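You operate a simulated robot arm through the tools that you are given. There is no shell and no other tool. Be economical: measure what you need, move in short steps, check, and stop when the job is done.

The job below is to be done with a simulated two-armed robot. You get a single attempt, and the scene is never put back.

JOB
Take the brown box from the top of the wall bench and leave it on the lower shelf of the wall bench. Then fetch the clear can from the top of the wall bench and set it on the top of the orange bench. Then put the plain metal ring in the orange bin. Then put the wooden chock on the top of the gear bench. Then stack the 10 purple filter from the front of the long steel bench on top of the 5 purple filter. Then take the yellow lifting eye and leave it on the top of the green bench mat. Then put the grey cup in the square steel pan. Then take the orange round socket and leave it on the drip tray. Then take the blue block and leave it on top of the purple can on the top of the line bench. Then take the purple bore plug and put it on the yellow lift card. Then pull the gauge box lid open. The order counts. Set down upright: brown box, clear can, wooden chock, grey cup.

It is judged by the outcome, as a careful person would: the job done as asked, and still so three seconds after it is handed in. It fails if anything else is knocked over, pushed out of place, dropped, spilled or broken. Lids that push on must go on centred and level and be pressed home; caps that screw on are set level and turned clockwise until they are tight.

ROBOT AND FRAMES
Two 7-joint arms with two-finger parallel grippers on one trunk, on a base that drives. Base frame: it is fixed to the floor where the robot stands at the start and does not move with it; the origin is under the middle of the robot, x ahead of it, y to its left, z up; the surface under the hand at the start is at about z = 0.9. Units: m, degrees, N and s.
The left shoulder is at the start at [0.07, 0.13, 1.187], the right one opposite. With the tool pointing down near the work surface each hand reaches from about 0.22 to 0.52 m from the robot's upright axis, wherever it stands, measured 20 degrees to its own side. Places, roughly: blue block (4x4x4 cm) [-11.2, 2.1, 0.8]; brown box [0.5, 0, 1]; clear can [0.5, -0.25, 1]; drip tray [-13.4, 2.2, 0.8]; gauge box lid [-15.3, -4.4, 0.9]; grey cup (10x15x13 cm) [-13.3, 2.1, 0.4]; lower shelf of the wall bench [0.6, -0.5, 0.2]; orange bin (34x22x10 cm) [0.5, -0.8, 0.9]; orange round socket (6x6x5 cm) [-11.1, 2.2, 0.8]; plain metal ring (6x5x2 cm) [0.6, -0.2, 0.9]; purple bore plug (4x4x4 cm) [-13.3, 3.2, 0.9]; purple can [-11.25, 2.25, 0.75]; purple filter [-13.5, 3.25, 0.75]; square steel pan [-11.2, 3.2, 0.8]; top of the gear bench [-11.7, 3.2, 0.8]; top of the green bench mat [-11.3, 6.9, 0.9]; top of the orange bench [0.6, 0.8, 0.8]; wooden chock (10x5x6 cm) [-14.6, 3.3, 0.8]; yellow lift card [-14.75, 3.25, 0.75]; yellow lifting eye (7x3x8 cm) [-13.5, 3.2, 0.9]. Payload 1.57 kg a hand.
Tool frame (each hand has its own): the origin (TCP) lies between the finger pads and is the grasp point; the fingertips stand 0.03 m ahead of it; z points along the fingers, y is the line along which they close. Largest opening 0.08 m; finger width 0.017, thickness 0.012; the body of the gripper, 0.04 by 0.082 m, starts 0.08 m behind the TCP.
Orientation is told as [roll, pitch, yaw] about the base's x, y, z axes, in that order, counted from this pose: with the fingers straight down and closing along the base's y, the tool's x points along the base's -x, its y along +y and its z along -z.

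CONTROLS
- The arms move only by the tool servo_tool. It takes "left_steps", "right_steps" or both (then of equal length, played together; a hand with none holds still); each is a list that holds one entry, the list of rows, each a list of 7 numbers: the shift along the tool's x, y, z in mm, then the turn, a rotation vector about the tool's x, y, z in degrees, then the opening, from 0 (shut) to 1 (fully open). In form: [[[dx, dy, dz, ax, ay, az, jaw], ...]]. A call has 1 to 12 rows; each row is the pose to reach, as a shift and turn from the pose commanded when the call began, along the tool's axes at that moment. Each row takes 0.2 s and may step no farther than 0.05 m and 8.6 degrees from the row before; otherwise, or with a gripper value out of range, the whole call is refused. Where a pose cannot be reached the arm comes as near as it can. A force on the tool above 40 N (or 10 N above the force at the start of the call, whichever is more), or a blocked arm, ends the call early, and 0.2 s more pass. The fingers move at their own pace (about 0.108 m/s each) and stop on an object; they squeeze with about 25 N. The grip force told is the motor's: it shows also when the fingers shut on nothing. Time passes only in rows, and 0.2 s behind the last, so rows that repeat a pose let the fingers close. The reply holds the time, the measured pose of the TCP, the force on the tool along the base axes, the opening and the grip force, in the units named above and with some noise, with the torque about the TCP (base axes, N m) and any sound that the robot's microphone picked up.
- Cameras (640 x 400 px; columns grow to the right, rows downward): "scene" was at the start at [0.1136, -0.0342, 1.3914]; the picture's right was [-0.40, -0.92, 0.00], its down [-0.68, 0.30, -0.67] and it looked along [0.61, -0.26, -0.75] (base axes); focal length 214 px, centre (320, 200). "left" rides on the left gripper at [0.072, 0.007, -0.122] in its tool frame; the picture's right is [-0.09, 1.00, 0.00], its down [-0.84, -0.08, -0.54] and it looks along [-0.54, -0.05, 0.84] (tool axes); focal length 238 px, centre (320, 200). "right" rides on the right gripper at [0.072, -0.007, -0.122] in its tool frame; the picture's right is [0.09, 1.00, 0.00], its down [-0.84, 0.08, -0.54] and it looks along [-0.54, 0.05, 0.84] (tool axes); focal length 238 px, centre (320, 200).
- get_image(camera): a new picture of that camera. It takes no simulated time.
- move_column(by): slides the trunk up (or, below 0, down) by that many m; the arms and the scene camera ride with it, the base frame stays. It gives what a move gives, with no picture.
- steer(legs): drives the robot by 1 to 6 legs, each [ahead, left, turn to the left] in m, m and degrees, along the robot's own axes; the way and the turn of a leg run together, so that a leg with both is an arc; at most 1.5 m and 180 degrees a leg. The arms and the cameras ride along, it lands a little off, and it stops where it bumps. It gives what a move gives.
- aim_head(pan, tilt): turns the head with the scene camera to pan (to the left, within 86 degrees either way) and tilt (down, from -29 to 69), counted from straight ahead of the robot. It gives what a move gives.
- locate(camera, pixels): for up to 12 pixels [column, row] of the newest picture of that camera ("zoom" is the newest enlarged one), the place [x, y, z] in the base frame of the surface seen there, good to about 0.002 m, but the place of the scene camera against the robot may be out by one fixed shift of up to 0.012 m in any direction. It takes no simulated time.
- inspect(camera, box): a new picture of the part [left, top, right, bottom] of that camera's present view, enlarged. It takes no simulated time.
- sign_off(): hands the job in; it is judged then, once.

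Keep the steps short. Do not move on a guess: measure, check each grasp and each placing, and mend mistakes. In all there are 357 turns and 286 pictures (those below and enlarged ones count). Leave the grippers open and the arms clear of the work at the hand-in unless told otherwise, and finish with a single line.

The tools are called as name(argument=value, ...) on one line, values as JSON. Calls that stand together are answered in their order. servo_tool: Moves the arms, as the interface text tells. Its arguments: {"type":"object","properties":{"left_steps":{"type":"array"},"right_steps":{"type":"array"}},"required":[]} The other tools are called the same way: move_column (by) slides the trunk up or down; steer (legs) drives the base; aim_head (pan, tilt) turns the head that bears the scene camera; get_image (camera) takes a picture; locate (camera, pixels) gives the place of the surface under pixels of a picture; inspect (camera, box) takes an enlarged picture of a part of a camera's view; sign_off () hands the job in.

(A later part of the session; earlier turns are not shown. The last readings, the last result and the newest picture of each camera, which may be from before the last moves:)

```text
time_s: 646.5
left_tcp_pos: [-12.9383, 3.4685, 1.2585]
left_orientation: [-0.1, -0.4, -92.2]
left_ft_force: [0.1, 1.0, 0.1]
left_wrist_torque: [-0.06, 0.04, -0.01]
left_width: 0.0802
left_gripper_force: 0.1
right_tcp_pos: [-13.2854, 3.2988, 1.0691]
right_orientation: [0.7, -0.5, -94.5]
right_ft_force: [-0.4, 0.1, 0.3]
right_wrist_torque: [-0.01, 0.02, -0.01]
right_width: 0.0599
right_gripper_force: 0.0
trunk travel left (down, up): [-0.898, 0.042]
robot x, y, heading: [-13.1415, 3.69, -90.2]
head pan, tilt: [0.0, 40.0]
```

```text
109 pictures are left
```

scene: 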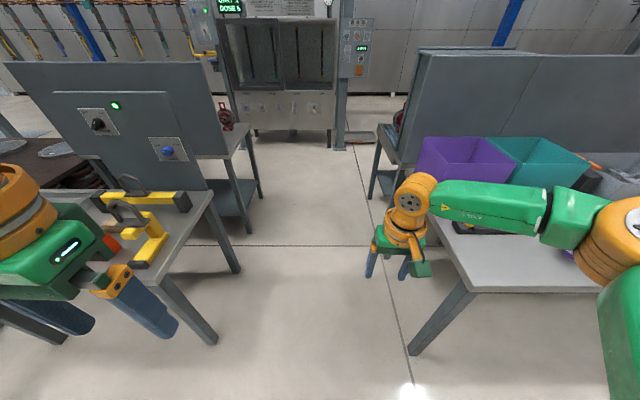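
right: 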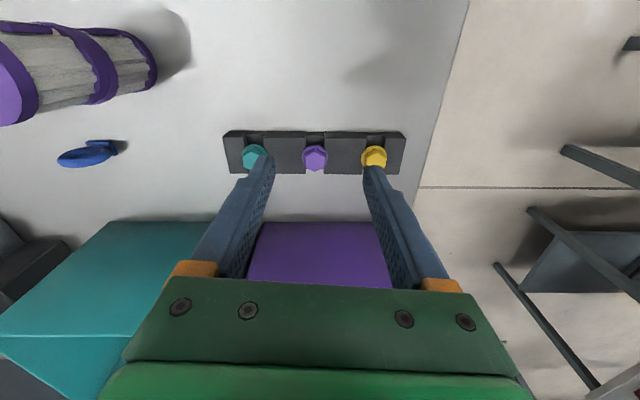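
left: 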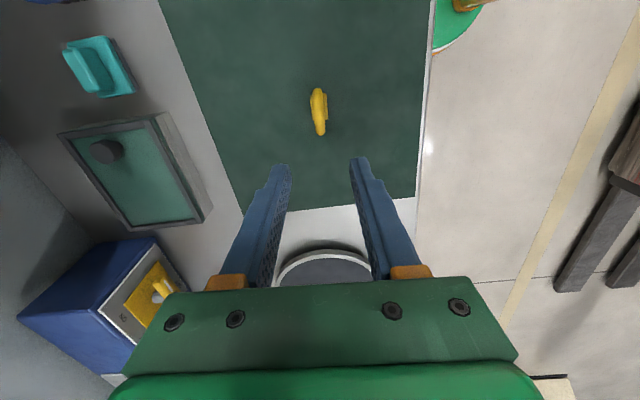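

inspect(camera="right", box=[270, 120, 370, 190])

locate(camera="right", pixels=[[315, 160], [305, 155], [326, 155], [315, 148], [315, 168], [290, 150], [345, 150], [254, 158], [374, 157], [315, 185]])

```text
5.71 times, centred on (320, 155) of right
```

zoom: 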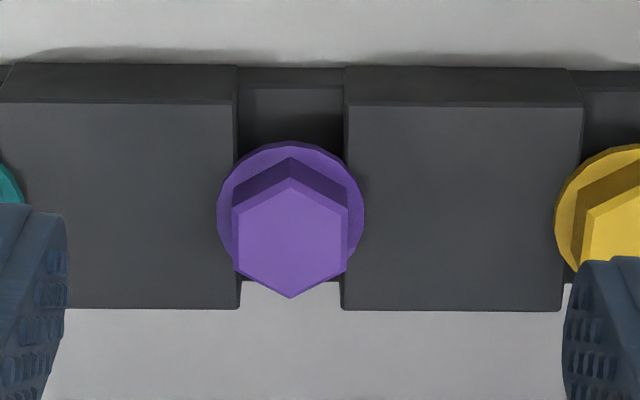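

```text
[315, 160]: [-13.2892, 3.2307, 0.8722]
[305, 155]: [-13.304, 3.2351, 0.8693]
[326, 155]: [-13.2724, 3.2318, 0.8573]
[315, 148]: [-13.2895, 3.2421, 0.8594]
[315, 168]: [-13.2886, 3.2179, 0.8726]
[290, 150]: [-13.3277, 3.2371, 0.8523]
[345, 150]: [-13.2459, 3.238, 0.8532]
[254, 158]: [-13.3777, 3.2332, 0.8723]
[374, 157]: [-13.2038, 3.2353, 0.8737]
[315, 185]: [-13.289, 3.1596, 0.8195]
```

Plug centre ≈[-13.289,3.233]; hex top 0.8725, flange top 0.8575, strip 0.853. I drive 4.5 cm closer and square the wrist.

steer(legs=[[0.045, 0, 0]])

servo_tool(right_steps=[[[-10, -2, 20, 0, 0, -2.5, 0.75], [-18, -3, 50, 0, 0, -4.5, 0.75], [-18, -3, 80, 0, 0, -4.5, 0.75], [-18, -3, 80, 0, 0, -4.5, 0.75]]])

get_image(camera="right")

```text
time_s: 647.4
left_tcp_pos: [-12.9378, 3.4501, 1.2594]
left_orientation: [-0.3, -0.2, -92.2]
left_ft_force: [1.2, -0.2, -0.9]
left_wrist_torque: [0.06, -0.03, -0.02]
left_width: 0.08
left_gripper_force: 0.1
right_tcp_pos: [-13.2864, 3.2824, 1.0711]
right_orientation: [0.8, -0.5, -94.7]
right_ft_force: [-0.1, 1.0, -0.2]
right_wrist_torque: [-0.04, 0.02, 0.02]
right_width: 0.06
right_gripper_force: 0.1
trunk travel left (down, up): [-0.898, 0.042]
robot x, y, heading: [-13.1399, 3.6721, -90.4]
head pan, tilt: [0.0, 40.0]
```

```text
time_s: 648.4
left_tcp_pos: [-12.9385, 3.4502, 1.2574]
left_orientation: [-0.2, -0.2, -92.2]
left_ft_force: [0.4, -0.4, 0.2]
left_wrist_torque: [-0.01, 0.02, -0.01]
left_width: 0.0801
left_gripper_force: 0.0
right_tcp_pos: [-13.3132, 3.2885, 1.0103]
right_orientation: [0.7, -0.5, -90.0]
right_ft_force: [-0.8, 0.1, 0.8]
right_wrist_torque: [0.02, -0.01, -0.01]
right_width: 0.0602
right_gripper_force: 0.1
right hand out of reach, approached as far as the arm can: row 1, 2, 3, 4
trunk travel left (down, up): [-0.898, 0.042]
robot x, y, heading: [-13.1339, 3.6743, -90.2]
head pan, tilt: [0.0, 40.0]
```

```text
107 pictures are left
```

right: 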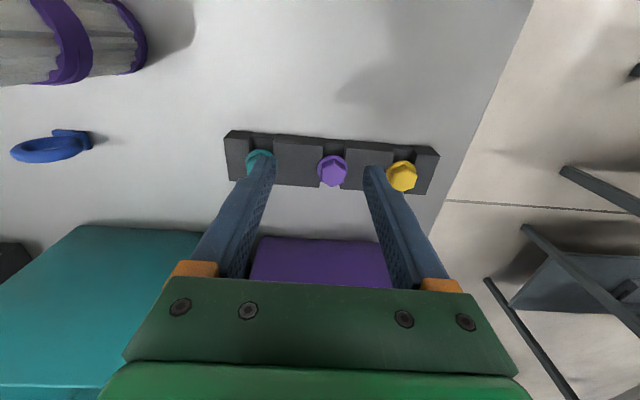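

The base moved only 18 mm – it may be touching the bench leg at this end. I back off, tuck the right hand up, and use the left arm from x≈-13.47 instead.

steer(legs=[[-0.3, 0, 0]])

servo_tool(right_steps=[[[20, 0, -40, 0, 0, 0, 1], [40, 0, -80, 0, 0, 0, 1], [65, 0, -120, 0, 0, 0, 1], [95, 0, -150, 0, 0, 0, 1], [95, 0, -160, 0, 0, 0, 1]]])

steer(legs=[[0, -0.33, 0]])

get_image(camera="scene")

```text
time_s: 650.5
left_tcp_pos: [-12.9364, 3.7461, 1.2592]
left_orientation: [-0.3, -0.1, -92.3]
left_ft_force: [-0.3, -0.1, 0.0]
left_wrist_torque: [0.02, -0.03, 0.0]
left_width: 0.0801
left_gripper_force: 0.0
right_tcp_pos: [-13.3111, 3.587, 1.0091]
right_orientation: [0.7, -0.3, -90.3]
right_ft_force: [0.0, -0.6, -0.2]
right_wrist_torque: [0.04, 0.03, -0.02]
right_width: 0.06
right_gripper_force: 0.0
trunk travel left (down, up): [-0.898, 0.042]
robot x, y, heading: [-13.1376, 3.9739, -90.4]
head pan, tilt: [0.0, 40.0]
```

```text
time_s: 651.7
left_tcp_pos: [-12.9366, 3.7505, 1.2586]
left_orientation: [-0.4, -0.1, -92.4]
left_ft_force: [-0.5, -0.1, 0.4]
left_wrist_torque: [-0.04, -0.03, 0.0]
left_width: 0.08
left_gripper_force: 0.1
right_tcp_pos: [-13.3141, 3.6851, 1.17]
right_orientation: [0.7, -0.4, -90.2]
right_ft_force: [0.1, -0.2, -0.8]
right_wrist_torque: [-0.01, -0.01, 0.03]
right_width: 0.08
right_gripper_force: 0.1
trunk travel left (down, up): [-0.898, 0.042]
robot x, y, heading: [-13.1393, 3.974, -90.4]
head pan, tilt: [0.0, 40.0]
```

```text
time_s: 653.9
left_tcp_pos: [-13.2659, 3.7533, 1.2579]
left_orientation: [-0.3, -0.2, -92.2]
left_ft_force: [0.5, 0.7, -0.1]
left_wrist_torque: [-0.03, 0.04, 0.03]
left_width: 0.0802
left_gripper_force: 0.0
right_tcp_pos: [-13.6421, 3.6866, 1.1707]
right_orientation: [0.5, -0.6, -90.2]
right_ft_force: [0.2, 0.6, 0.1]
right_wrist_torque: [0.02, 0.03, 0.0]
right_width: 0.0801
right_gripper_force: 0.1
trunk travel left (down, up): [-0.898, 0.042]
robot x, y, heading: [-13.4717, 3.9782, -90.5]
head pan, tilt: [0.0, 40.0]
```

```text
106 pictures are left
```

scene: 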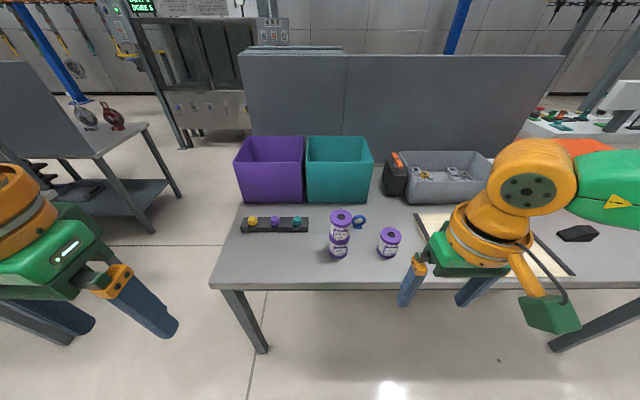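

steer(legs=[[0.315, 0, 0.5]])

servo_tool(left_steps=[[[-35, 0, 15, 0, 0, -1, 0.75], [-70, -5, 35, 0, 0, -2, 0.75], [-105, -10, 60, 0, 0, -2, 0.75], [-140, -15, 90, 0, 0, -2, 0.75], [-165, -20, 120, 0, 0, -2, 0.75], [-165, -20, 130, 0, 0, -2, 0.75]]])

get_image(camera="left")

```text
time_s: 656.0
left_tcp_pos: [-13.2675, 3.4452, 1.2587]
left_orientation: [-0.3, -0.2, -91.6]
left_ft_force: [-0.3, 0.4, -0.1]
left_wrist_torque: [-0.04, 0.01, 0.02]
left_width: 0.0801
left_gripper_force: 0.0
right_tcp_pos: [-13.6414, 3.3752, 1.1708]
right_orientation: [0.7, -0.7, -89.6]
right_ft_force: [-0.5, -0.7, 1.2]
right_wrist_torque: [0.0, 0.0, 0.0]
right_width: 0.0798
right_gripper_force: 0.0
trunk travel left (down, up): [-0.898, 0.042]
robot x, y, heading: [-13.4677, 3.6642, -89.8]
head pan, tilt: [0.0, 40.0]
```

```text
time_s: 657.4
left_tcp_pos: [-13.2911, 3.2778, 1.1298]
left_orientation: [-0.2, -0.3, -89.5]
left_ft_force: [-0.4, -0.4, -0.2]
left_wrist_torque: [0.01, 0.02, 0.04]
left_width: 0.0596
left_gripper_force: 0.1
right_tcp_pos: [-13.644, 3.3732, 1.1698]
right_orientation: [0.7, -0.6, -89.6]
right_ft_force: [0.7, -0.7, -0.5]
right_wrist_torque: [0.01, 0.01, -0.01]
right_width: 0.0803
right_gripper_force: 0.0
trunk travel left (down, up): [-0.898, 0.042]
robot x, y, heading: [-13.472, 3.6623, -89.8]
head pan, tilt: [0.0, 40.0]
```

```text
105 pictures are left
```

left: 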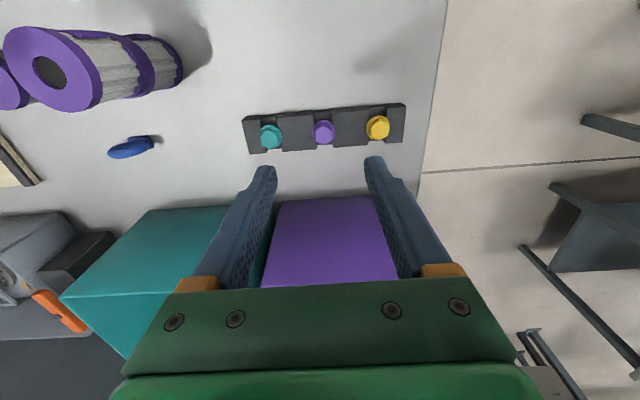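

locate(camera="left", pixels=[[324, 131], [318, 131], [331, 131], [324, 124], [324, 138], [295, 130], [352, 125]])

inspect(camera="left", box=[292, 112, 356, 152])

```text
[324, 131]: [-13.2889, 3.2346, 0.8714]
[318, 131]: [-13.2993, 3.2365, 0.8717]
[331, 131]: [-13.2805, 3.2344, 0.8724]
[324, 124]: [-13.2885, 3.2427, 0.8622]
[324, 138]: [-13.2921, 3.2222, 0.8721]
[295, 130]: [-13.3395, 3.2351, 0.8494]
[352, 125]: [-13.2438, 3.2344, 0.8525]
```

```text
10.00 times, centred on (324, 132) of left
```

zoom: 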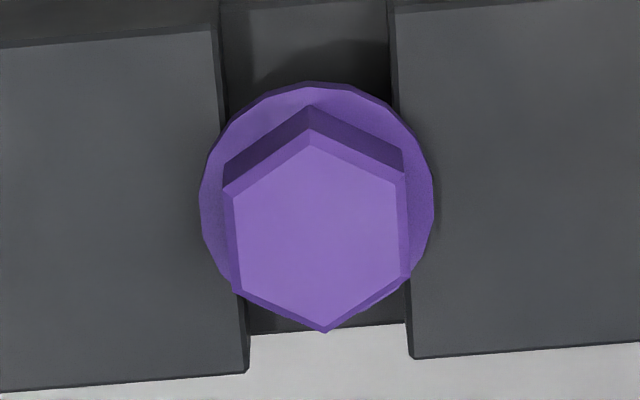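

Hex centre ≈[-13.290,3.227], 24 mm across flats facing the fingers. Lower trunk 0.1 m and align above.

move_column(by=-0.1)

servo_tool(left_steps=[[[-25, 1, 20, 0, 0, 0, 0.6], [-51, 1, 40, 0, 0, 0, 0.6], [-51, 1, 60, 0, 0, 0, 0.6], [-51, 1, 60, 0, 0, 0, 0.6]]])

get_image(camera="left")

```text
time_s: 658.7
left_tcp_pos: [-13.2908, 3.2769, 1.03]
left_orientation: [-0.4, -0.2, -89.6]
left_ft_force: [0.5, -0.7, 1.1]
left_wrist_torque: [0.0, -0.02, 0.02]
left_width: 0.0599
left_gripper_force: 0.1
right_tcp_pos: [-13.6444, 3.373, 1.0698]
right_orientation: [0.6, -0.4, -89.6]
right_ft_force: [-0.1, -0.3, 0.0]
right_wrist_torque: [0.0, 0.01, 0.01]
right_width: 0.0801
right_gripper_force: 0.0
trunk travel left (down, up): [-0.798, 0.142]
robot x, y, heading: [-13.4725, 3.6628, -89.7]
head pan, tilt: [0.0, 40.0]
```

```text
time_s: 659.7
left_tcp_pos: [-13.2902, 3.2261, 0.9694]
left_orientation: [-0.4, -0.2, -89.7]
left_ft_force: [-0.6, -0.3, -0.7]
left_wrist_torque: [0.0, 0.0, -0.01]
left_width: 0.048
left_gripper_force: 0.0
right_tcp_pos: [-13.6438, 3.3738, 1.0707]
right_orientation: [0.7, -0.5, -89.5]
right_ft_force: [-0.5, 0.2, -0.8]
right_wrist_torque: [0.01, 0.0, 0.02]
right_width: 0.0798
right_gripper_force: 0.1
trunk travel left (down, up): [-0.798, 0.142]
robot x, y, heading: [-13.4694, 3.6637, -89.9]
head pan, tilt: [0.0, 40.0]
```

```text
103 pictures are left
```

left: 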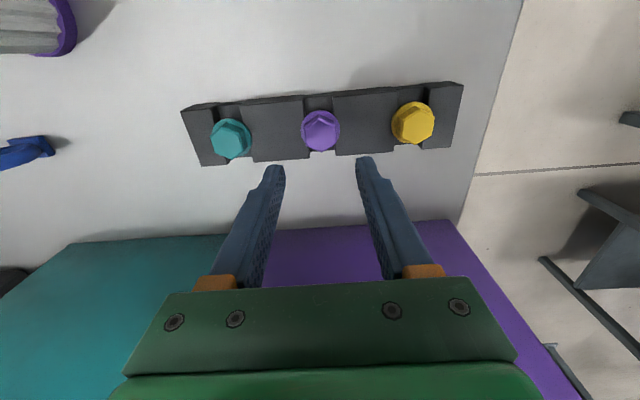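

Aligned. Descend 78 mm and close on the hex.

servo_tool(left_steps=[[[0, 0, 35, 0, 0, 0, 0.6], [0, 0, 65, 0, 0, 0, 0.6], [0, 0, 78, 0, 0, 0, 0.6], [0, 0, 78, 0, 0, 0, 0.6]]])

get_image(camera="left")

```text
time_s: 660.7
left_tcp_pos: [-13.2897, 3.2263, 0.8919]
left_orientation: [-0.1, -0.2, -89.6]
left_ft_force: [0.5, 0.8, 0.4]
left_wrist_torque: [0.01, 0.01, -0.01]
left_width: 0.048
left_gripper_force: 0.2
right_tcp_pos: [-13.6436, 3.3747, 1.0699]
right_orientation: [0.7, -0.5, -89.6]
right_ft_force: [0.5, -0.1, 0.8]
right_wrist_torque: [0.01, -0.03, 0.02]
right_width: 0.0798
right_gripper_force: 0.0
trunk travel left (down, up): [-0.798, 0.142]
robot x, y, heading: [-13.4709, 3.6627, -89.7]
head pan, tilt: [0.0, 40.0]
```

```text
102 pictures are left
```

left: 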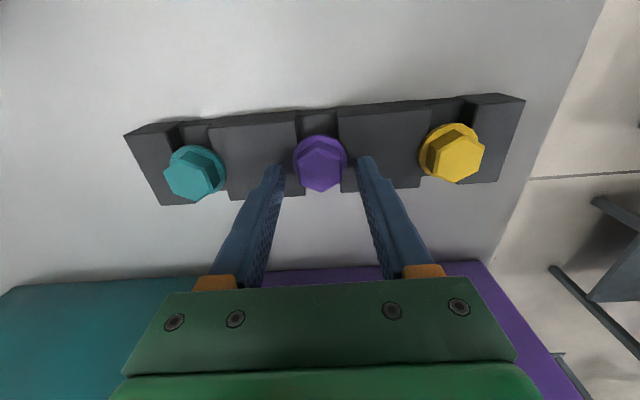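

servo_tool(left_steps=[[[0, 0, 0, 0, 0, 0, 0], [0, 0, 0, 0, 0, 0, 0], [0, 0, 0, 0, 0, 0, 0]]])

servo_tool(left_steps=[[[0, 0, -8, 0, 0, 0, 0], [0, 0, -25, 0, 0, 0, 0], [0, 0, -60, 0, 0, 0, 0], [0, 0, -100, 0, 0, 0, 0], [0, 0, -100, 0, 0, 0, 0]]])

get_image(camera="left")

```text
time_s: 661.5
left_tcp_pos: [-13.2895, 3.2256, 0.8916]
left_orientation: [-0.3, -0.2, -89.6]
left_ft_force: [-0.4, -0.8, -0.7]
left_wrist_torque: [-0.02, 0.01, 0.01]
left_width: 0.0324
left_gripper_force: 24.9
right_tcp_pos: [-13.643, 3.3734, 1.0703]
right_orientation: [0.7, -0.4, -89.5]
right_ft_force: [0.4, 0.3, -0.6]
right_wrist_torque: [-0.01, -0.03, 0.0]
right_width: 0.0801
right_gripper_force: 0.0
trunk travel left (down, up): [-0.798, 0.142]
robot x, y, heading: [-13.4745, 3.6603, -90.1]
head pan, tilt: [0.0, 40.0]
```

```text
time_s: 662.7
left_tcp_pos: [-13.288, 3.2254, 0.9928]
left_orientation: [-0.3, -0.2, -89.6]
left_ft_force: [0.5, 0.7, -0.1]
left_wrist_torque: [0.0, -0.01, -0.03]
left_width: 0.0322
left_gripper_force: 25.3
right_tcp_pos: [-13.6428, 3.3719, 1.0703]
right_orientation: [0.7, -0.4, -89.5]
right_ft_force: [-0.3, -0.1, -0.6]
right_wrist_torque: [-0.02, 0.04, -0.02]
right_width: 0.0798
right_gripper_force: 0.1
trunk travel left (down, up): [-0.798, 0.142]
robot x, y, heading: [-13.4712, 3.6636, -89.7]
head pan, tilt: [0.0, 40.0]
```

```text
101 pictures are left
```

left: 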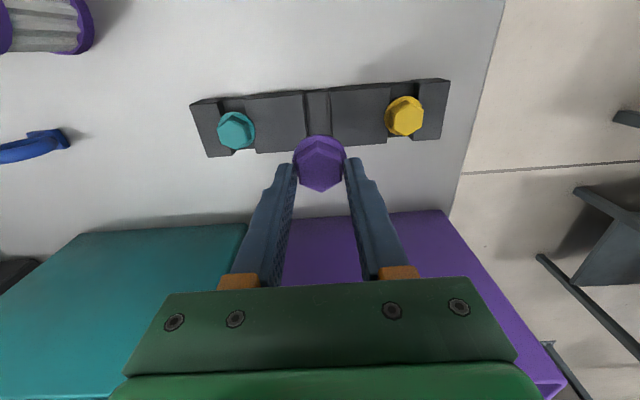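

The plug is held and out. I raise, back off, and slide right to the card near x≈-14.78.

move_column(by=0.12)

steer(legs=[[-0.29, 0, 0], [0, -0.74, 0], [0, -0.73, 0]])

get_image(camera="scene")

get_image(camera="left")

```text
time_s: 664.2
left_tcp_pos: [-13.2897, 3.2249, 1.1131]
left_orientation: [-0.3, -0.2, -89.6]
left_ft_force: [0.2, -0.3, -0.5]
left_wrist_torque: [-0.02, 0.03, 0.05]
left_width: 0.0322
left_gripper_force: 24.7
right_tcp_pos: [-13.6434, 3.3718, 1.191]
right_orientation: [0.6, -0.4, -89.6]
right_ft_force: [0.2, -0.3, 0.0]
right_wrist_torque: [0.01, 0.03, 0.0]
right_width: 0.0799
right_gripper_force: 0.0
trunk travel left (down, up): [-0.918, 0.022]
robot x, y, heading: [-13.466, 3.6632, -90.0]
head pan, tilt: [0.0, 40.0]
```

```text
time_s: 673.4
left_tcp_pos: [-14.7624, 3.4972, 1.1114]
left_orientation: [-0.3, -0.2, -89.1]
left_ft_force: [-0.2, -1.6, 0.7]
left_wrist_torque: [0.02, 0.04, 0.0]
left_width: 0.0321
left_gripper_force: 24.9
right_tcp_pos: [-15.1199, 3.641, 1.1903]
right_orientation: [0.6, -0.5, -88.9]
right_ft_force: [0.1, -0.6, -0.1]
right_wrist_torque: [0.01, 0.01, -0.02]
right_width: 0.0803
right_gripper_force: 0.0
trunk travel left (down, up): [-0.918, 0.022]
robot x, y, heading: [-14.9557, 3.9335, -89.1]
head pan, tilt: [0.0, 40.0]
```

```text
100 pictures are left
```

scene: 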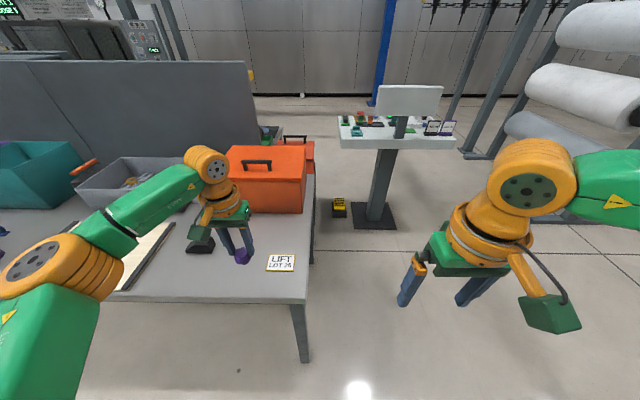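

```text
99 pictures are left
```

left: 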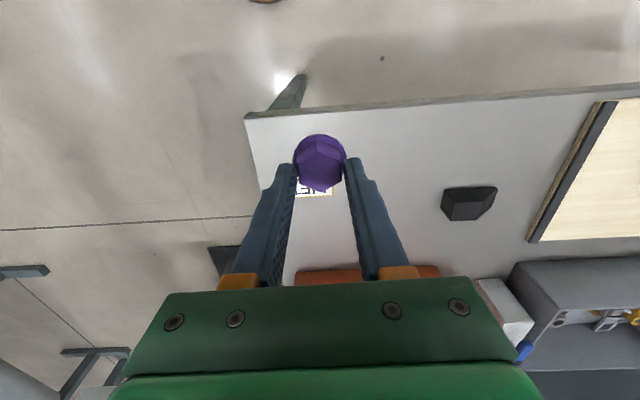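

locate(camera="scene", pixels=[[280, 263], [268, 256], [294, 256], [267, 271], [293, 271]])

locate(camera="left", pixels=[[300, 190], [330, 192], [320, 194]])

```text
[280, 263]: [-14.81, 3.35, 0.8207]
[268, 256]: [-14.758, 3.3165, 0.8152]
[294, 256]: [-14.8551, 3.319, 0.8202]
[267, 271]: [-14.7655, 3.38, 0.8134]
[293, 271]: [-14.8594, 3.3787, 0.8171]
```

```text
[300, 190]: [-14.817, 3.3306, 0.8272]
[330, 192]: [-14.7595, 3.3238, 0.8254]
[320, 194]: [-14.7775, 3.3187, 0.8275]
```

Card centre ≈[-14.80,3.349], top 0.827. I drive 0.148 ahead and 0.038 right.

steer(legs=[[0.148, -0.038, -0.6]])

get_image(camera="left")

inspect(camera="scene", box=[190, 230, 350, 350])

```text
time_s: 674.8
left_tcp_pos: [-14.8032, 3.3523, 1.114]
left_orientation: [-0.3, -0.4, -89.6]
left_ft_force: [-1.1, 0.2, 0.0]
left_wrist_torque: [-0.04, 0.02, 0.03]
left_width: 0.032
left_gripper_force: 24.7
right_tcp_pos: [-15.1593, 3.499, 1.1908]
right_orientation: [0.6, -0.8, -89.4]
right_ft_force: [0.0, 1.0, 0.2]
right_wrist_torque: [-0.03, 0.01, 0.04]
right_width: 0.0799
right_gripper_force: 0.1
trunk travel left (down, up): [-0.918, 0.022]
robot x, y, heading: [-14.9857, 3.7865, -89.8]
head pan, tilt: [0.0, 40.0]
```

```text
98 pictures are left
```

left: 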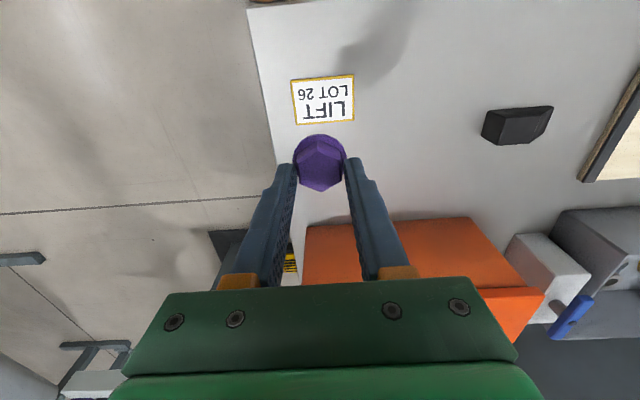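

```text
3.33 times, centred on (270, 290) of scene
```

zoom: 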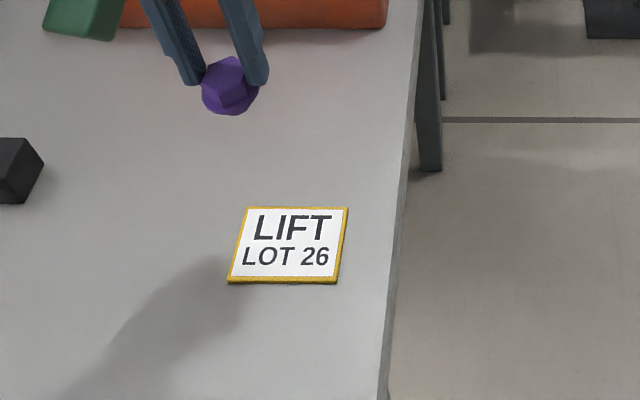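

locate(camera="left", pixels=[[293, 80], [352, 77], [297, 123], [352, 119], [323, 100]])

```text
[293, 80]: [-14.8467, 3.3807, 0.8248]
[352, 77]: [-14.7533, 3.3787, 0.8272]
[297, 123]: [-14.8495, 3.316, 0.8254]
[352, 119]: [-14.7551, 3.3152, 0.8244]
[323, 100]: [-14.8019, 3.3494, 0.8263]
```

Card centre [-14.801,3.348]; the plug is within 4 mm. I correct and lower the trunk 0.215 m.

servo_tool(left_steps=[[[-4, 2, 0, 0, 0, 0, 0], [-4, 2, 0, 0, 0, 0, 0]]])

move_column(by=-0.215)

get_image(camera="left")

inspect(camera="scene", box=[200, 230, 400, 380])

```text
time_s: 675.4
left_tcp_pos: [-14.8022, 3.3456, 1.1131]
left_orientation: [-0.3, -0.2, -89.6]
left_ft_force: [0.1, 0.1, 0.5]
left_wrist_torque: [0.0, 0.02, -0.01]
left_width: 0.0321
left_gripper_force: 24.9
right_tcp_pos: [-15.1594, 3.4974, 1.1908]
right_orientation: [0.6, -0.6, -89.5]
right_ft_force: [-0.8, 0.2, -0.5]
right_wrist_torque: [0.0, -0.02, 0.02]
right_width: 0.08
right_gripper_force: 0.1
trunk travel left (down, up): [-0.918, 0.022]
robot x, y, heading: [-14.9861, 3.7894, -90.0]
head pan, tilt: [0.0, 40.0]
```

```text
time_s: 677.7
left_tcp_pos: [-14.8023, 3.3447, 0.8962]
left_orientation: [-0.3, -0.2, -89.6]
left_ft_force: [-0.8, -0.4, 0.5]
left_wrist_torque: [0.01, -0.03, -0.02]
left_width: 0.0322
left_gripper_force: 25.3
right_tcp_pos: [-15.1596, 3.4965, 0.9758]
right_orientation: [0.8, -0.5, -89.5]
right_ft_force: [-0.1, 0.0, -0.4]
right_wrist_torque: [0.0, -0.01, -0.02]
right_width: 0.0802
right_gripper_force: 0.0
trunk travel left (down, up): [-0.703, 0.237]
robot x, y, heading: [-14.9885, 3.7865, -89.8]
head pan, tilt: [0.0, 40.0]
```

```text
96 pictures are left
```

left: 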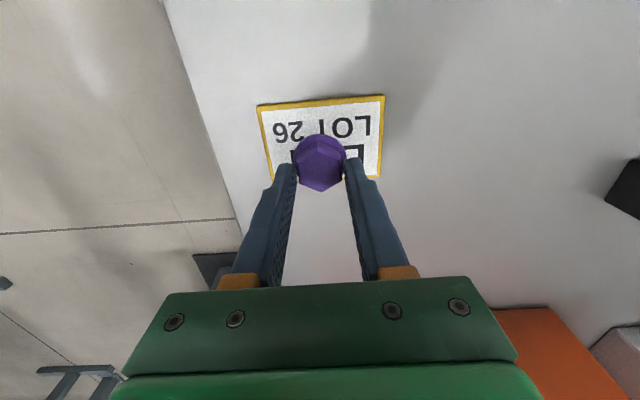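

```text
2.67 times, centred on (300, 305) of scene
```

zoom: 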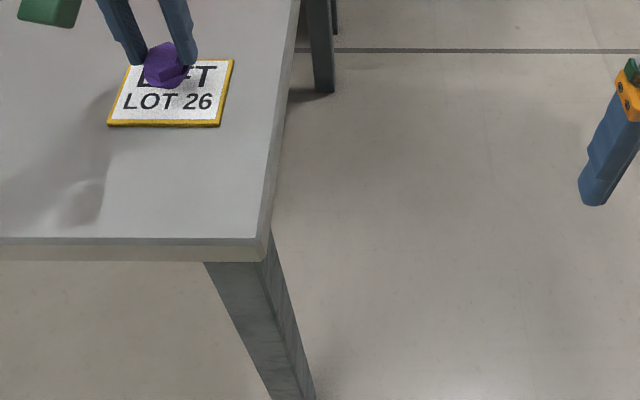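

Now fine lowering until contact.

servo_tool(left_steps=[[[0, 0, 3, 0, 0, 0, 0], [0, 0, 6, 0, 0, 0, 0], [0, 0, 8, 0, 0, 0, 0], [0, 0, 8, 0, 0, 0, 0]]])

servo_tool(left_steps=[[[0, 0, 1, 0, 0, 0, 0], [0, 0, 2, 0, 0, 0, 0], [0, 0, 2, 0, 0, 0, 0]]])

```text
time_s: 678.7
left_tcp_pos: [-14.8021, 3.3455, 0.8893]
left_orientation: [-0.3, -0.2, -89.6]
left_ft_force: [0.7, 0.5, -1.1]
left_wrist_torque: [0.03, -0.01, -0.01]
left_width: 0.0321
left_gripper_force: 25.1
right_tcp_pos: [-15.1589, 3.496, 0.9753]
right_orientation: [0.7, -0.6, -89.5]
right_ft_force: [-0.2, 0.3, -0.3]
right_wrist_torque: [0.02, -0.01, -0.02]
right_width: 0.0798
right_gripper_force: 0.0
trunk travel left (down, up): [-0.703, 0.237]
robot x, y, heading: [-14.987, 3.7862, -89.8]
head pan, tilt: [0.0, 40.0]
```

```text
time_s: 679.5
left_tcp_pos: [-14.8029, 3.3449, 0.8872]
left_orientation: [-0.4, -0.1, -89.6]
left_ft_force: [-0.2, -0.5, -1.0]
left_wrist_torque: [-0.01, -0.04, -0.01]
left_width: 0.0319
left_gripper_force: 24.8
right_tcp_pos: [-15.1595, 3.496, 0.975]
right_orientation: [0.7, -0.5, -89.5]
right_ft_force: [0.2, -0.2, -0.9]
right_wrist_torque: [0.0, -0.02, 0.01]
right_width: 0.0801
right_gripper_force: 0.1
trunk travel left (down, up): [-0.703, 0.237]
robot x, y, heading: [-14.9885, 3.7876, -89.8]
head pan, tilt: [0.0, 40.0]
```

servo_tool(left_steps=[[[0, 0, 1, 0, 0, 0, 0], [0, 0, 2, 0, 0, 0, 0], [0, 0, 2, 0, 0, 0, 0]]])

inspect(camera="left", box=[250, 90, 400, 200])

```text
time_s: 680.3
left_tcp_pos: [-14.8032, 3.3453, 0.8851]
left_orientation: [-0.3, -0.2, -89.5]
left_ft_force: [-0.1, -0.5, 0.2]
left_wrist_torque: [-0.01, 0.02, 0.0]
left_width: 0.0322
left_gripper_force: 25.8
right_tcp_pos: [-15.1588, 3.4969, 0.9753]
right_orientation: [0.8, -0.5, -89.5]
right_ft_force: [-0.6, -0.3, 0.3]
right_wrist_torque: [-0.05, -0.01, 0.01]
right_width: 0.0801
right_gripper_force: 0.0
trunk travel left (down, up): [-0.703, 0.237]
robot x, y, heading: [-14.9882, 3.7888, -89.9]
head pan, tilt: [0.0, 40.0]
```

```text
3.64 times, centred on (325, 145) of left
```

zoom: 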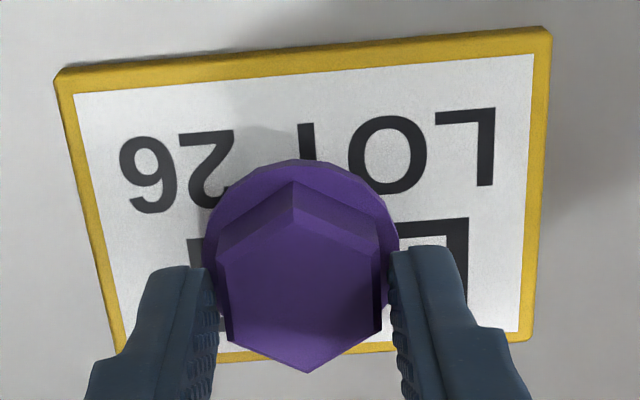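

servo_tool(left_steps=[[[0, 0, 1, 0, 0, 0, 0], [0, 0, 2, 0, 0, 0, 0], [0, 0, 3, 0, 0, 0, 0], [0, 0, 3, 0, 0, 0, 0]]])

servo_tool(left_steps=[[[0, 0, 1, 0, 0, 0, 0], [0, 0, 2, 0, 0, 0, 0], [0, 0, 3, 0, 0, 0, 0], [0, 0, 3, 0, 0, 0, 0]]])

```text
time_s: 681.3
left_tcp_pos: [-14.8017, 3.3446, 0.8839]
left_orientation: [-0.2, -0.2, -89.6]
left_ft_force: [-0.9, -1.5, 4.6]
left_wrist_torque: [-0.05, 0.05, 0.01]
left_width: 0.0322
left_gripper_force: 25.3
right_tcp_pos: [-15.1604, 3.4967, 0.9758]
right_orientation: [0.8, -0.6, -89.5]
right_ft_force: [-0.2, 0.7, -0.4]
right_wrist_torque: [0.02, 0.01, -0.01]
right_width: 0.0799
right_gripper_force: 0.1
trunk travel left (down, up): [-0.703, 0.237]
robot x, y, heading: [-14.9874, 3.7849, -89.7]
head pan, tilt: [0.0, 40.0]
```

```text
time_s: 682.3
left_tcp_pos: [-14.803, 3.3481, 0.8802]
left_orientation: [-0.2, -0.2, -89.6]
left_ft_force: [-0.2, -1.6, 13.7]
left_wrist_torque: [-0.07, -0.05, 0.0]
left_width: 0.0321
left_gripper_force: 25.2
right_tcp_pos: [-15.1623, 3.4982, 0.9761]
right_orientation: [0.7, -0.8, -89.6]
right_ft_force: [0.0, -0.2, -0.1]
right_wrist_torque: [0.01, -0.01, 0.01]
right_width: 0.0801
right_gripper_force: 0.1
trunk travel left (down, up): [-0.703, 0.237]
robot x, y, heading: [-14.9877, 3.7856, -89.9]
head pan, tilt: [0.0, 40.0]
```

Contact (13.7 N). I ease up 2.5 mm, open gently and withdraw up.

servo_tool(left_steps=[[[0, 0, -2.5, 0, 0, 0, 0], [0, 0, -2.5, 0, 0, 0, 0.55], [0, 0, -2.5, 0, 0, 0, 0.55], [0, 0, -20, 0, 0, 0, 0.55], [0, 0, -60, 0, 0, 0, 0.55], [0, 0, -60, 0, 0, 0, 0.55]]])

move_column(by=0.15)

get_image(camera="left")

inspect(camera="scene", box=[190, 230, 350, 350])

```text
time_s: 683.7
left_tcp_pos: [-14.802, 3.3445, 0.941]
left_orientation: [-0.3, -0.1, -89.6]
left_ft_force: [-0.2, -0.9, -0.7]
left_wrist_torque: [0.01, 0.0, 0.0]
left_width: 0.0443
left_gripper_force: 0.1
right_tcp_pos: [-15.1601, 3.4963, 0.9748]
right_orientation: [0.7, -0.5, -89.4]
right_ft_force: [0.3, 0.6, 0.3]
right_wrist_torque: [0.01, -0.04, 0.0]
right_width: 0.0798
right_gripper_force: 0.1
trunk travel left (down, up): [-0.703, 0.237]
robot x, y, heading: [-14.9887, 3.7855, -89.7]
head pan, tilt: [0.0, 40.0]
```

```text
time_s: 685.5
left_tcp_pos: [-14.8019, 3.3438, 1.0899]
left_orientation: [-0.4, -0.2, -89.6]
left_ft_force: [-0.6, 0.6, 0.6]
left_wrist_torque: [0.03, 0.03, -0.01]
left_width: 0.0441
left_gripper_force: 0.1
right_tcp_pos: [-15.16, 3.4966, 1.1253]
right_orientation: [0.6, -0.5, -89.4]
right_ft_force: [0.2, -0.5, 0.3]
right_wrist_torque: [0.02, 0.01, -0.04]
right_width: 0.0801
right_gripper_force: 0.2
trunk travel left (down, up): [-0.853, 0.087]
robot x, y, heading: [-14.9882, 3.7852, -89.7]
head pan, tilt: [0.0, 40.0]
```

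```text
93 pictures are left
```

left: 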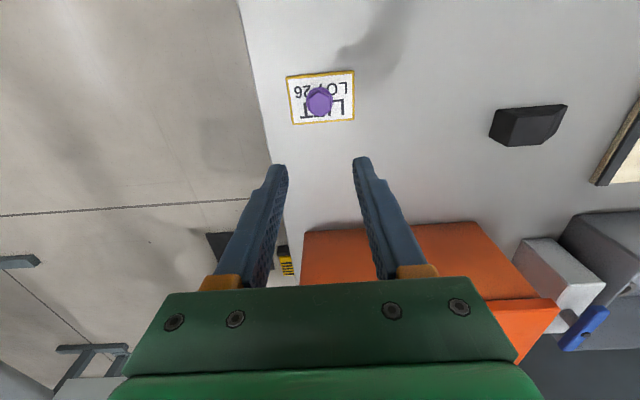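

```text
3.33 times, centred on (270, 290) of scene
```

zoom: 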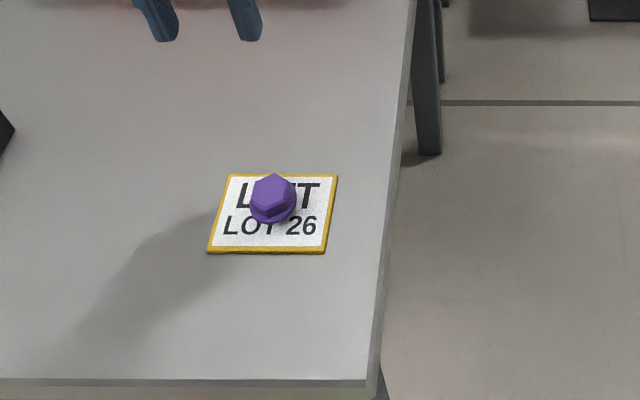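

The plug stands on the card. The last item is the gauge box lid near [-15.3,-4.4]. I back off and look for a route south.

steer(legs=[[-0.2, 0, 0]])

aim_head(pan=-15, tilt=15)

get_image(camera="scene")

```text
time_s: 687.0
left_tcp_pos: [-14.8033, 3.5383, 1.0888]
left_orientation: [-0.3, 0.1, -89.7]
left_ft_force: [-0.3, -0.7, 0.6]
left_wrist_torque: [0.0, -0.01, -0.02]
left_width: 0.0438
left_gripper_force: 0.0
right_tcp_pos: [-15.1609, 3.6911, 1.1241]
right_orientation: [0.8, -0.3, -89.5]
right_ft_force: [-0.6, 0.0, 0.5]
right_wrist_torque: [0.04, 0.03, 0.02]
right_width: 0.0802
right_gripper_force: 0.2
trunk travel left (down, up): [-0.853, 0.087]
robot x, y, heading: [-14.9894, 3.9818, -89.7]
head pan, tilt: [0.0, 40.0]
```

```text
time_s: 687.9
left_tcp_pos: [-14.8026, 3.5432, 1.0898]
left_orientation: [-0.4, -0.2, -89.7]
left_ft_force: [0.7, 0.6, -0.2]
left_wrist_torque: [-0.02, 0.03, 0.02]
left_width: 0.0441
left_gripper_force: 0.1
right_tcp_pos: [-15.1619, 3.6954, 1.1263]
right_orientation: [0.7, -0.7, -89.5]
right_ft_force: [-0.1, 0.7, -0.2]
right_wrist_torque: [-0.01, 0.01, -0.03]
right_width: 0.0796
right_gripper_force: 0.1
trunk travel left (down, up): [-0.853, 0.087]
robot x, y, heading: [-14.9889, 3.9805, -89.9]
head pan, tilt: [-15.0, 15.0]
```

```text
91 pictures are left
```

scene: 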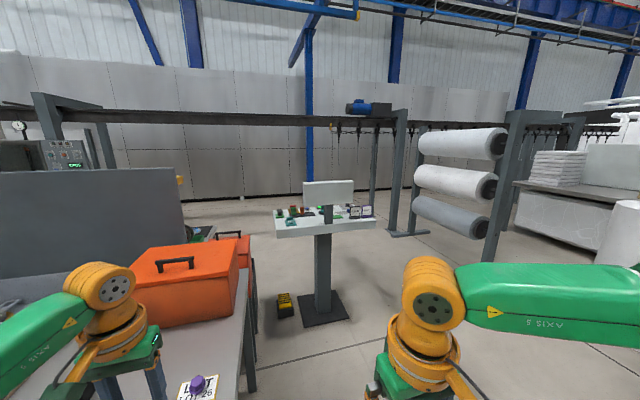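

locate(camera="scene", pixels=[[250, 195], [180, 185], [345, 188], [450, 135], [505, 120], [400, 160], [410, 235], [490, 262], [300, 110], [320, 320], [285, 315], [570, 215]])

inspect(camera="scene", box=[380, 60, 640, 260])

```text
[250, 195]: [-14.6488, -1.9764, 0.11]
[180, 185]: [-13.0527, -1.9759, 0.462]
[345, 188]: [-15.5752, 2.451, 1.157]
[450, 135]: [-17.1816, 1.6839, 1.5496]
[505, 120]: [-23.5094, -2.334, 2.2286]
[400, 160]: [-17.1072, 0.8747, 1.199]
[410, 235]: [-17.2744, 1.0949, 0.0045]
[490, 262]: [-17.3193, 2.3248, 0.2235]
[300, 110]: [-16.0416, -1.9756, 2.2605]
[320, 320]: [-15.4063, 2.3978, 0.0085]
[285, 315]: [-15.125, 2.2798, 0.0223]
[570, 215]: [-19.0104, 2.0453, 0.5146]
```

```text
2.00 times, centred on (510, 160) of scene
```

zoom: 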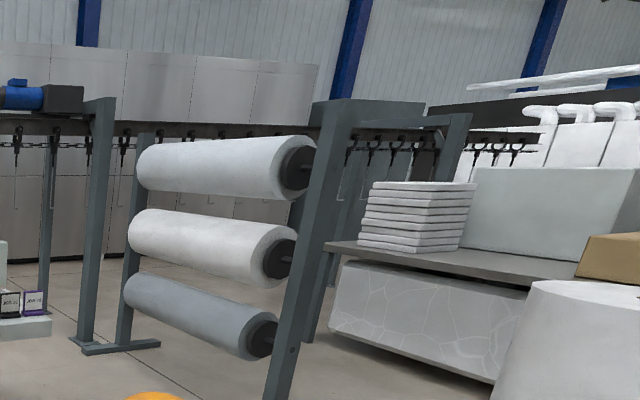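

locate(camera="scene", pixels=[[200, 118], [280, 122], [345, 130], [365, 130], [100, 110], [345, 140], [45, 120], [375, 180], [395, 120], [500, 175]])

aim_head(pan=-70, tilt=12)

get_image(camera="scene")

```text
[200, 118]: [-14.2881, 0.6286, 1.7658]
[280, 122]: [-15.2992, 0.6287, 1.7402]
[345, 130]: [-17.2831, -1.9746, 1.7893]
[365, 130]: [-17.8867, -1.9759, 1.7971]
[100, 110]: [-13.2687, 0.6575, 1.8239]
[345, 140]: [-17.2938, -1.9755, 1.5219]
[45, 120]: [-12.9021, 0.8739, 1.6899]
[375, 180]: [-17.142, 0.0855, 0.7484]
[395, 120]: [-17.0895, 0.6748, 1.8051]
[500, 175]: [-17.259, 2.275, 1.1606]
```

```text
time_s: 689.2
left_tcp_pos: [-14.8036, 3.5424, 1.0893]
left_orientation: [-0.3, -0.2, -89.6]
left_ft_force: [-0.4, 0.1, -0.2]
left_wrist_torque: [0.0, -0.02, 0.01]
left_width: 0.044
left_gripper_force: 0.1
right_tcp_pos: [-15.161, 3.6948, 1.1255]
right_orientation: [0.7, -0.5, -89.5]
right_ft_force: [0.2, 0.5, -0.5]
right_wrist_torque: [-0.06, 0.0, -0.01]
right_width: 0.08
right_gripper_force: 0.2
trunk travel left (down, up): [-0.853, 0.087]
robot x, y, heading: [-14.9872, 3.9841, -90.0]
head pan, tilt: [-70.0, 12.0]
```

```text
89 pictures are left
```

scene: 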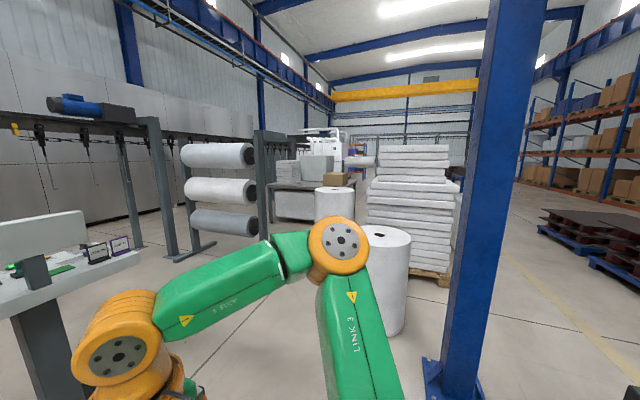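

locate(camera="scene", pixels=[[250, 125], [225, 122], [200, 120], [275, 150], [300, 140], [258, 90], [120, 200], [170, 240], [330, 150], [345, 160]])

inspect(camera="scene", box=[100, 60, 400, 260])

```text
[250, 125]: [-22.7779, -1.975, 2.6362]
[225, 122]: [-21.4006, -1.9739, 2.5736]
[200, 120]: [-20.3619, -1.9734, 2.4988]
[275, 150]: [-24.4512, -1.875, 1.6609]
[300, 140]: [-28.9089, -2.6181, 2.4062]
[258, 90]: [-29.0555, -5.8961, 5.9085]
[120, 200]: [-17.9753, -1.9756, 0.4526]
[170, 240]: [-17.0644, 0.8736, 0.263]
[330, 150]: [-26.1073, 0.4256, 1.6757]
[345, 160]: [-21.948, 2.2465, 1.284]
```

```text
2.00 times, centred on (250, 160) of scene
```

zoom: 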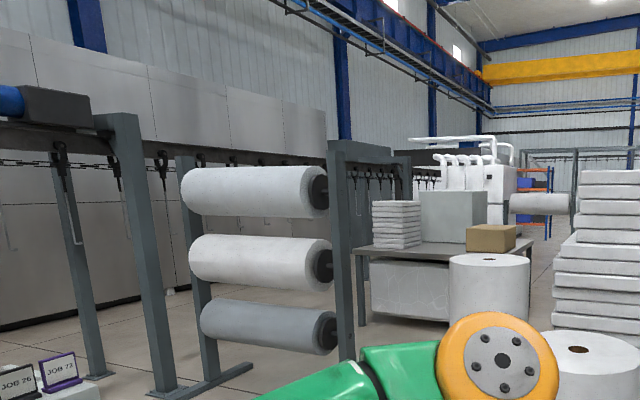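

The long oven wall (y≈-1.98) ends at x≈-23, so I'll go round its west end: corridor x≈-16.45 between the pedestal and roll rack, then the lane y≈-0.7 westward. First sidestep.

steer(legs=[[0.2, 0, 0], [0, -1.46, 0]])

aim_head(pan=0, tilt=15)

get_image(camera="scene")

```text
time_s: 697.6
left_tcp_pos: [-16.2674, 3.3566, 1.0888]
left_orientation: [-0.3, -0.2, -91.5]
left_ft_force: [-0.3, -0.3, -0.2]
left_wrist_torque: [0.01, 0.0, 0.01]
left_width: 0.0439
left_gripper_force: 0.0
right_tcp_pos: [-16.6197, 3.5197, 1.1248]
right_orientation: [0.8, -0.4, -91.4]
right_ft_force: [0.1, -0.1, 0.0]
right_wrist_torque: [0.0, -0.01, 0.0]
right_width: 0.08
right_gripper_force: 0.0
trunk travel left (down, up): [-0.853, 0.087]
robot x, y, heading: [-16.4374, 3.8053, -91.8]
head pan, tilt: [-70.0, 12.0]
```

```text
time_s: 699.0
left_tcp_pos: [-16.2665, 3.356, 1.0888]
left_orientation: [-0.3, -0.3, -91.6]
left_ft_force: [-0.6, 0.0, 0.3]
left_wrist_torque: [0.03, -0.02, -0.03]
left_width: 0.0442
left_gripper_force: 0.0
right_tcp_pos: [-16.6215, 3.5206, 1.1254]
right_orientation: [0.7, -0.5, -91.4]
right_ft_force: [-0.2, 0.0, 0.7]
right_wrist_torque: [0.02, -0.01, 0.0]
right_width: 0.0801
right_gripper_force: 0.1
trunk travel left (down, up): [-0.853, 0.087]
robot x, y, heading: [-16.4416, 3.8029, -91.9]
head pan, tilt: [0.0, 15.0]
```

```text
87 pictures are left
```

scene: 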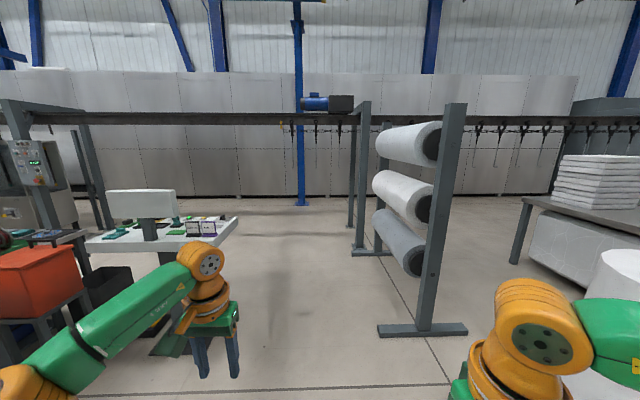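

locate(camera="scene", pixels=[[316, 130], [340, 130], [293, 128], [316, 160], [270, 120], [240, 222], [352, 245], [380, 330], [230, 240], [370, 245], [300, 200], [240, 215]])

inspect(camera="scene", box=[230, 90, 390, 210])

```text
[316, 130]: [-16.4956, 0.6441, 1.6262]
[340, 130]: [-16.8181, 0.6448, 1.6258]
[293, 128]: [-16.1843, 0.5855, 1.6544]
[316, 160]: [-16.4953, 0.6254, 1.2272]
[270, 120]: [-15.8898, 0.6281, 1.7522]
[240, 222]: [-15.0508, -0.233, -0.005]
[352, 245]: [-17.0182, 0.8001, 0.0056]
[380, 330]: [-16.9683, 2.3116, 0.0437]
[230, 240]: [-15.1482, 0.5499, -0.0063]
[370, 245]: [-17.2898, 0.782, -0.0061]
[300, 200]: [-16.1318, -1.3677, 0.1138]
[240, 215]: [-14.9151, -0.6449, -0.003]
```

```text
3.33 times, centred on (310, 150) of scene
```

zoom: 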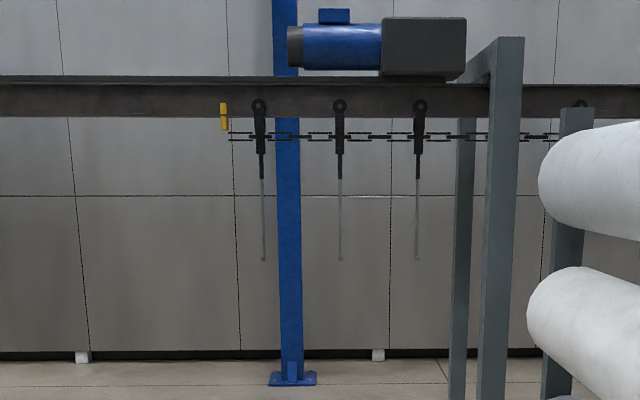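

Hooks hang from the beam (y≈0.63) at x -16.18 and west, so I pass the pedestal at x≈-16.44, then sidestep to x≈-15.55 and cross under the hook-free part to y≈-0.55.

steer(legs=[[1.05, 0, 1.9], [1.0, 0, 0], [0, 0.9, 0], [1.15, 0, 0], [1.15, 0, 0], [0, 0, -90]])

get_image(camera="scene")

```text
time_s: 728.1
left_tcp_pos: [-15.9924, -0.6683, 1.0902]
left_orientation: [-0.3, -0.2, 179.5]
left_ft_force: [-1.1, 0.7, 0.2]
left_wrist_torque: [0.0, -0.02, 0.02]
left_width: 0.0445
left_gripper_force: 0.1
right_tcp_pos: [-15.8352, -0.3125, 1.1255]
right_orientation: [0.7, -0.5, 179.6]
right_ft_force: [1.0, -0.2, -1.0]
right_wrist_torque: [0.03, 0.02, -0.02]
right_width: 0.0803
right_gripper_force: 0.3
trunk travel left (down, up): [-0.853, 0.087]
robot x, y, heading: [-15.5504, -0.4873, 179.4]
head pan, tilt: [0.0, 15.0]
```

```text
85 pictures are left
```

scene: 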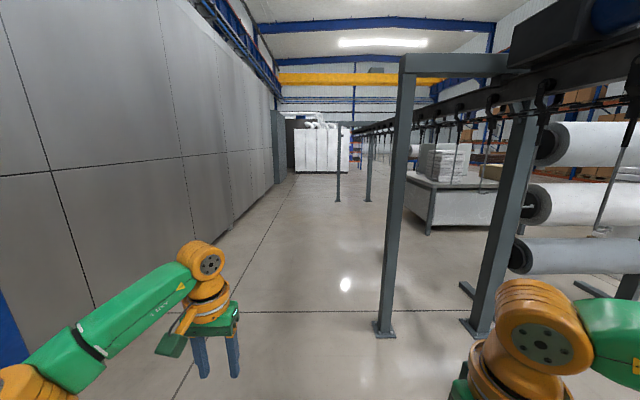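

locate(camera="scene", pixels=[[272, 195], [283, 175], [290, 172], [300, 170], [340, 200], [383, 330], [322, 172], [290, 130], [250, 215], [345, 172]])

inspect(camera="scene", box=[240, 90, 380, 210])

```text
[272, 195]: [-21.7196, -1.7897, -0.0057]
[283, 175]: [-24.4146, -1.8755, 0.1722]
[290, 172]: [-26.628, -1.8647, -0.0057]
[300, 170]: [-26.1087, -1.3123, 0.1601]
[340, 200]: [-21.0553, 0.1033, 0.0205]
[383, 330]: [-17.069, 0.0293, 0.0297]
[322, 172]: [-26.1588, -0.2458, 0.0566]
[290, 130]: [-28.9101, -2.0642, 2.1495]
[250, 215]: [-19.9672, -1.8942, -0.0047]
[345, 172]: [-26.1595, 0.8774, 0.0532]
```

```text
3.33 times, centred on (310, 150) of scene
```

zoom: 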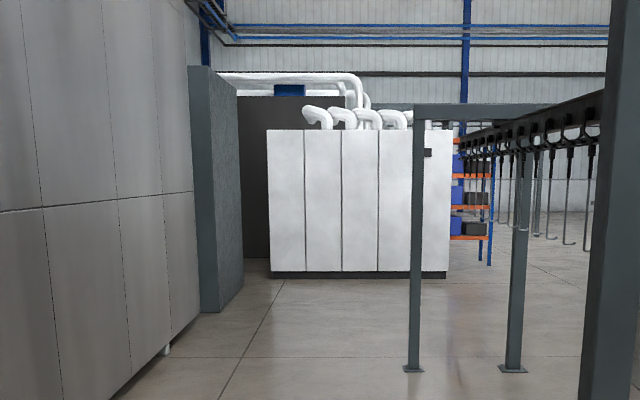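

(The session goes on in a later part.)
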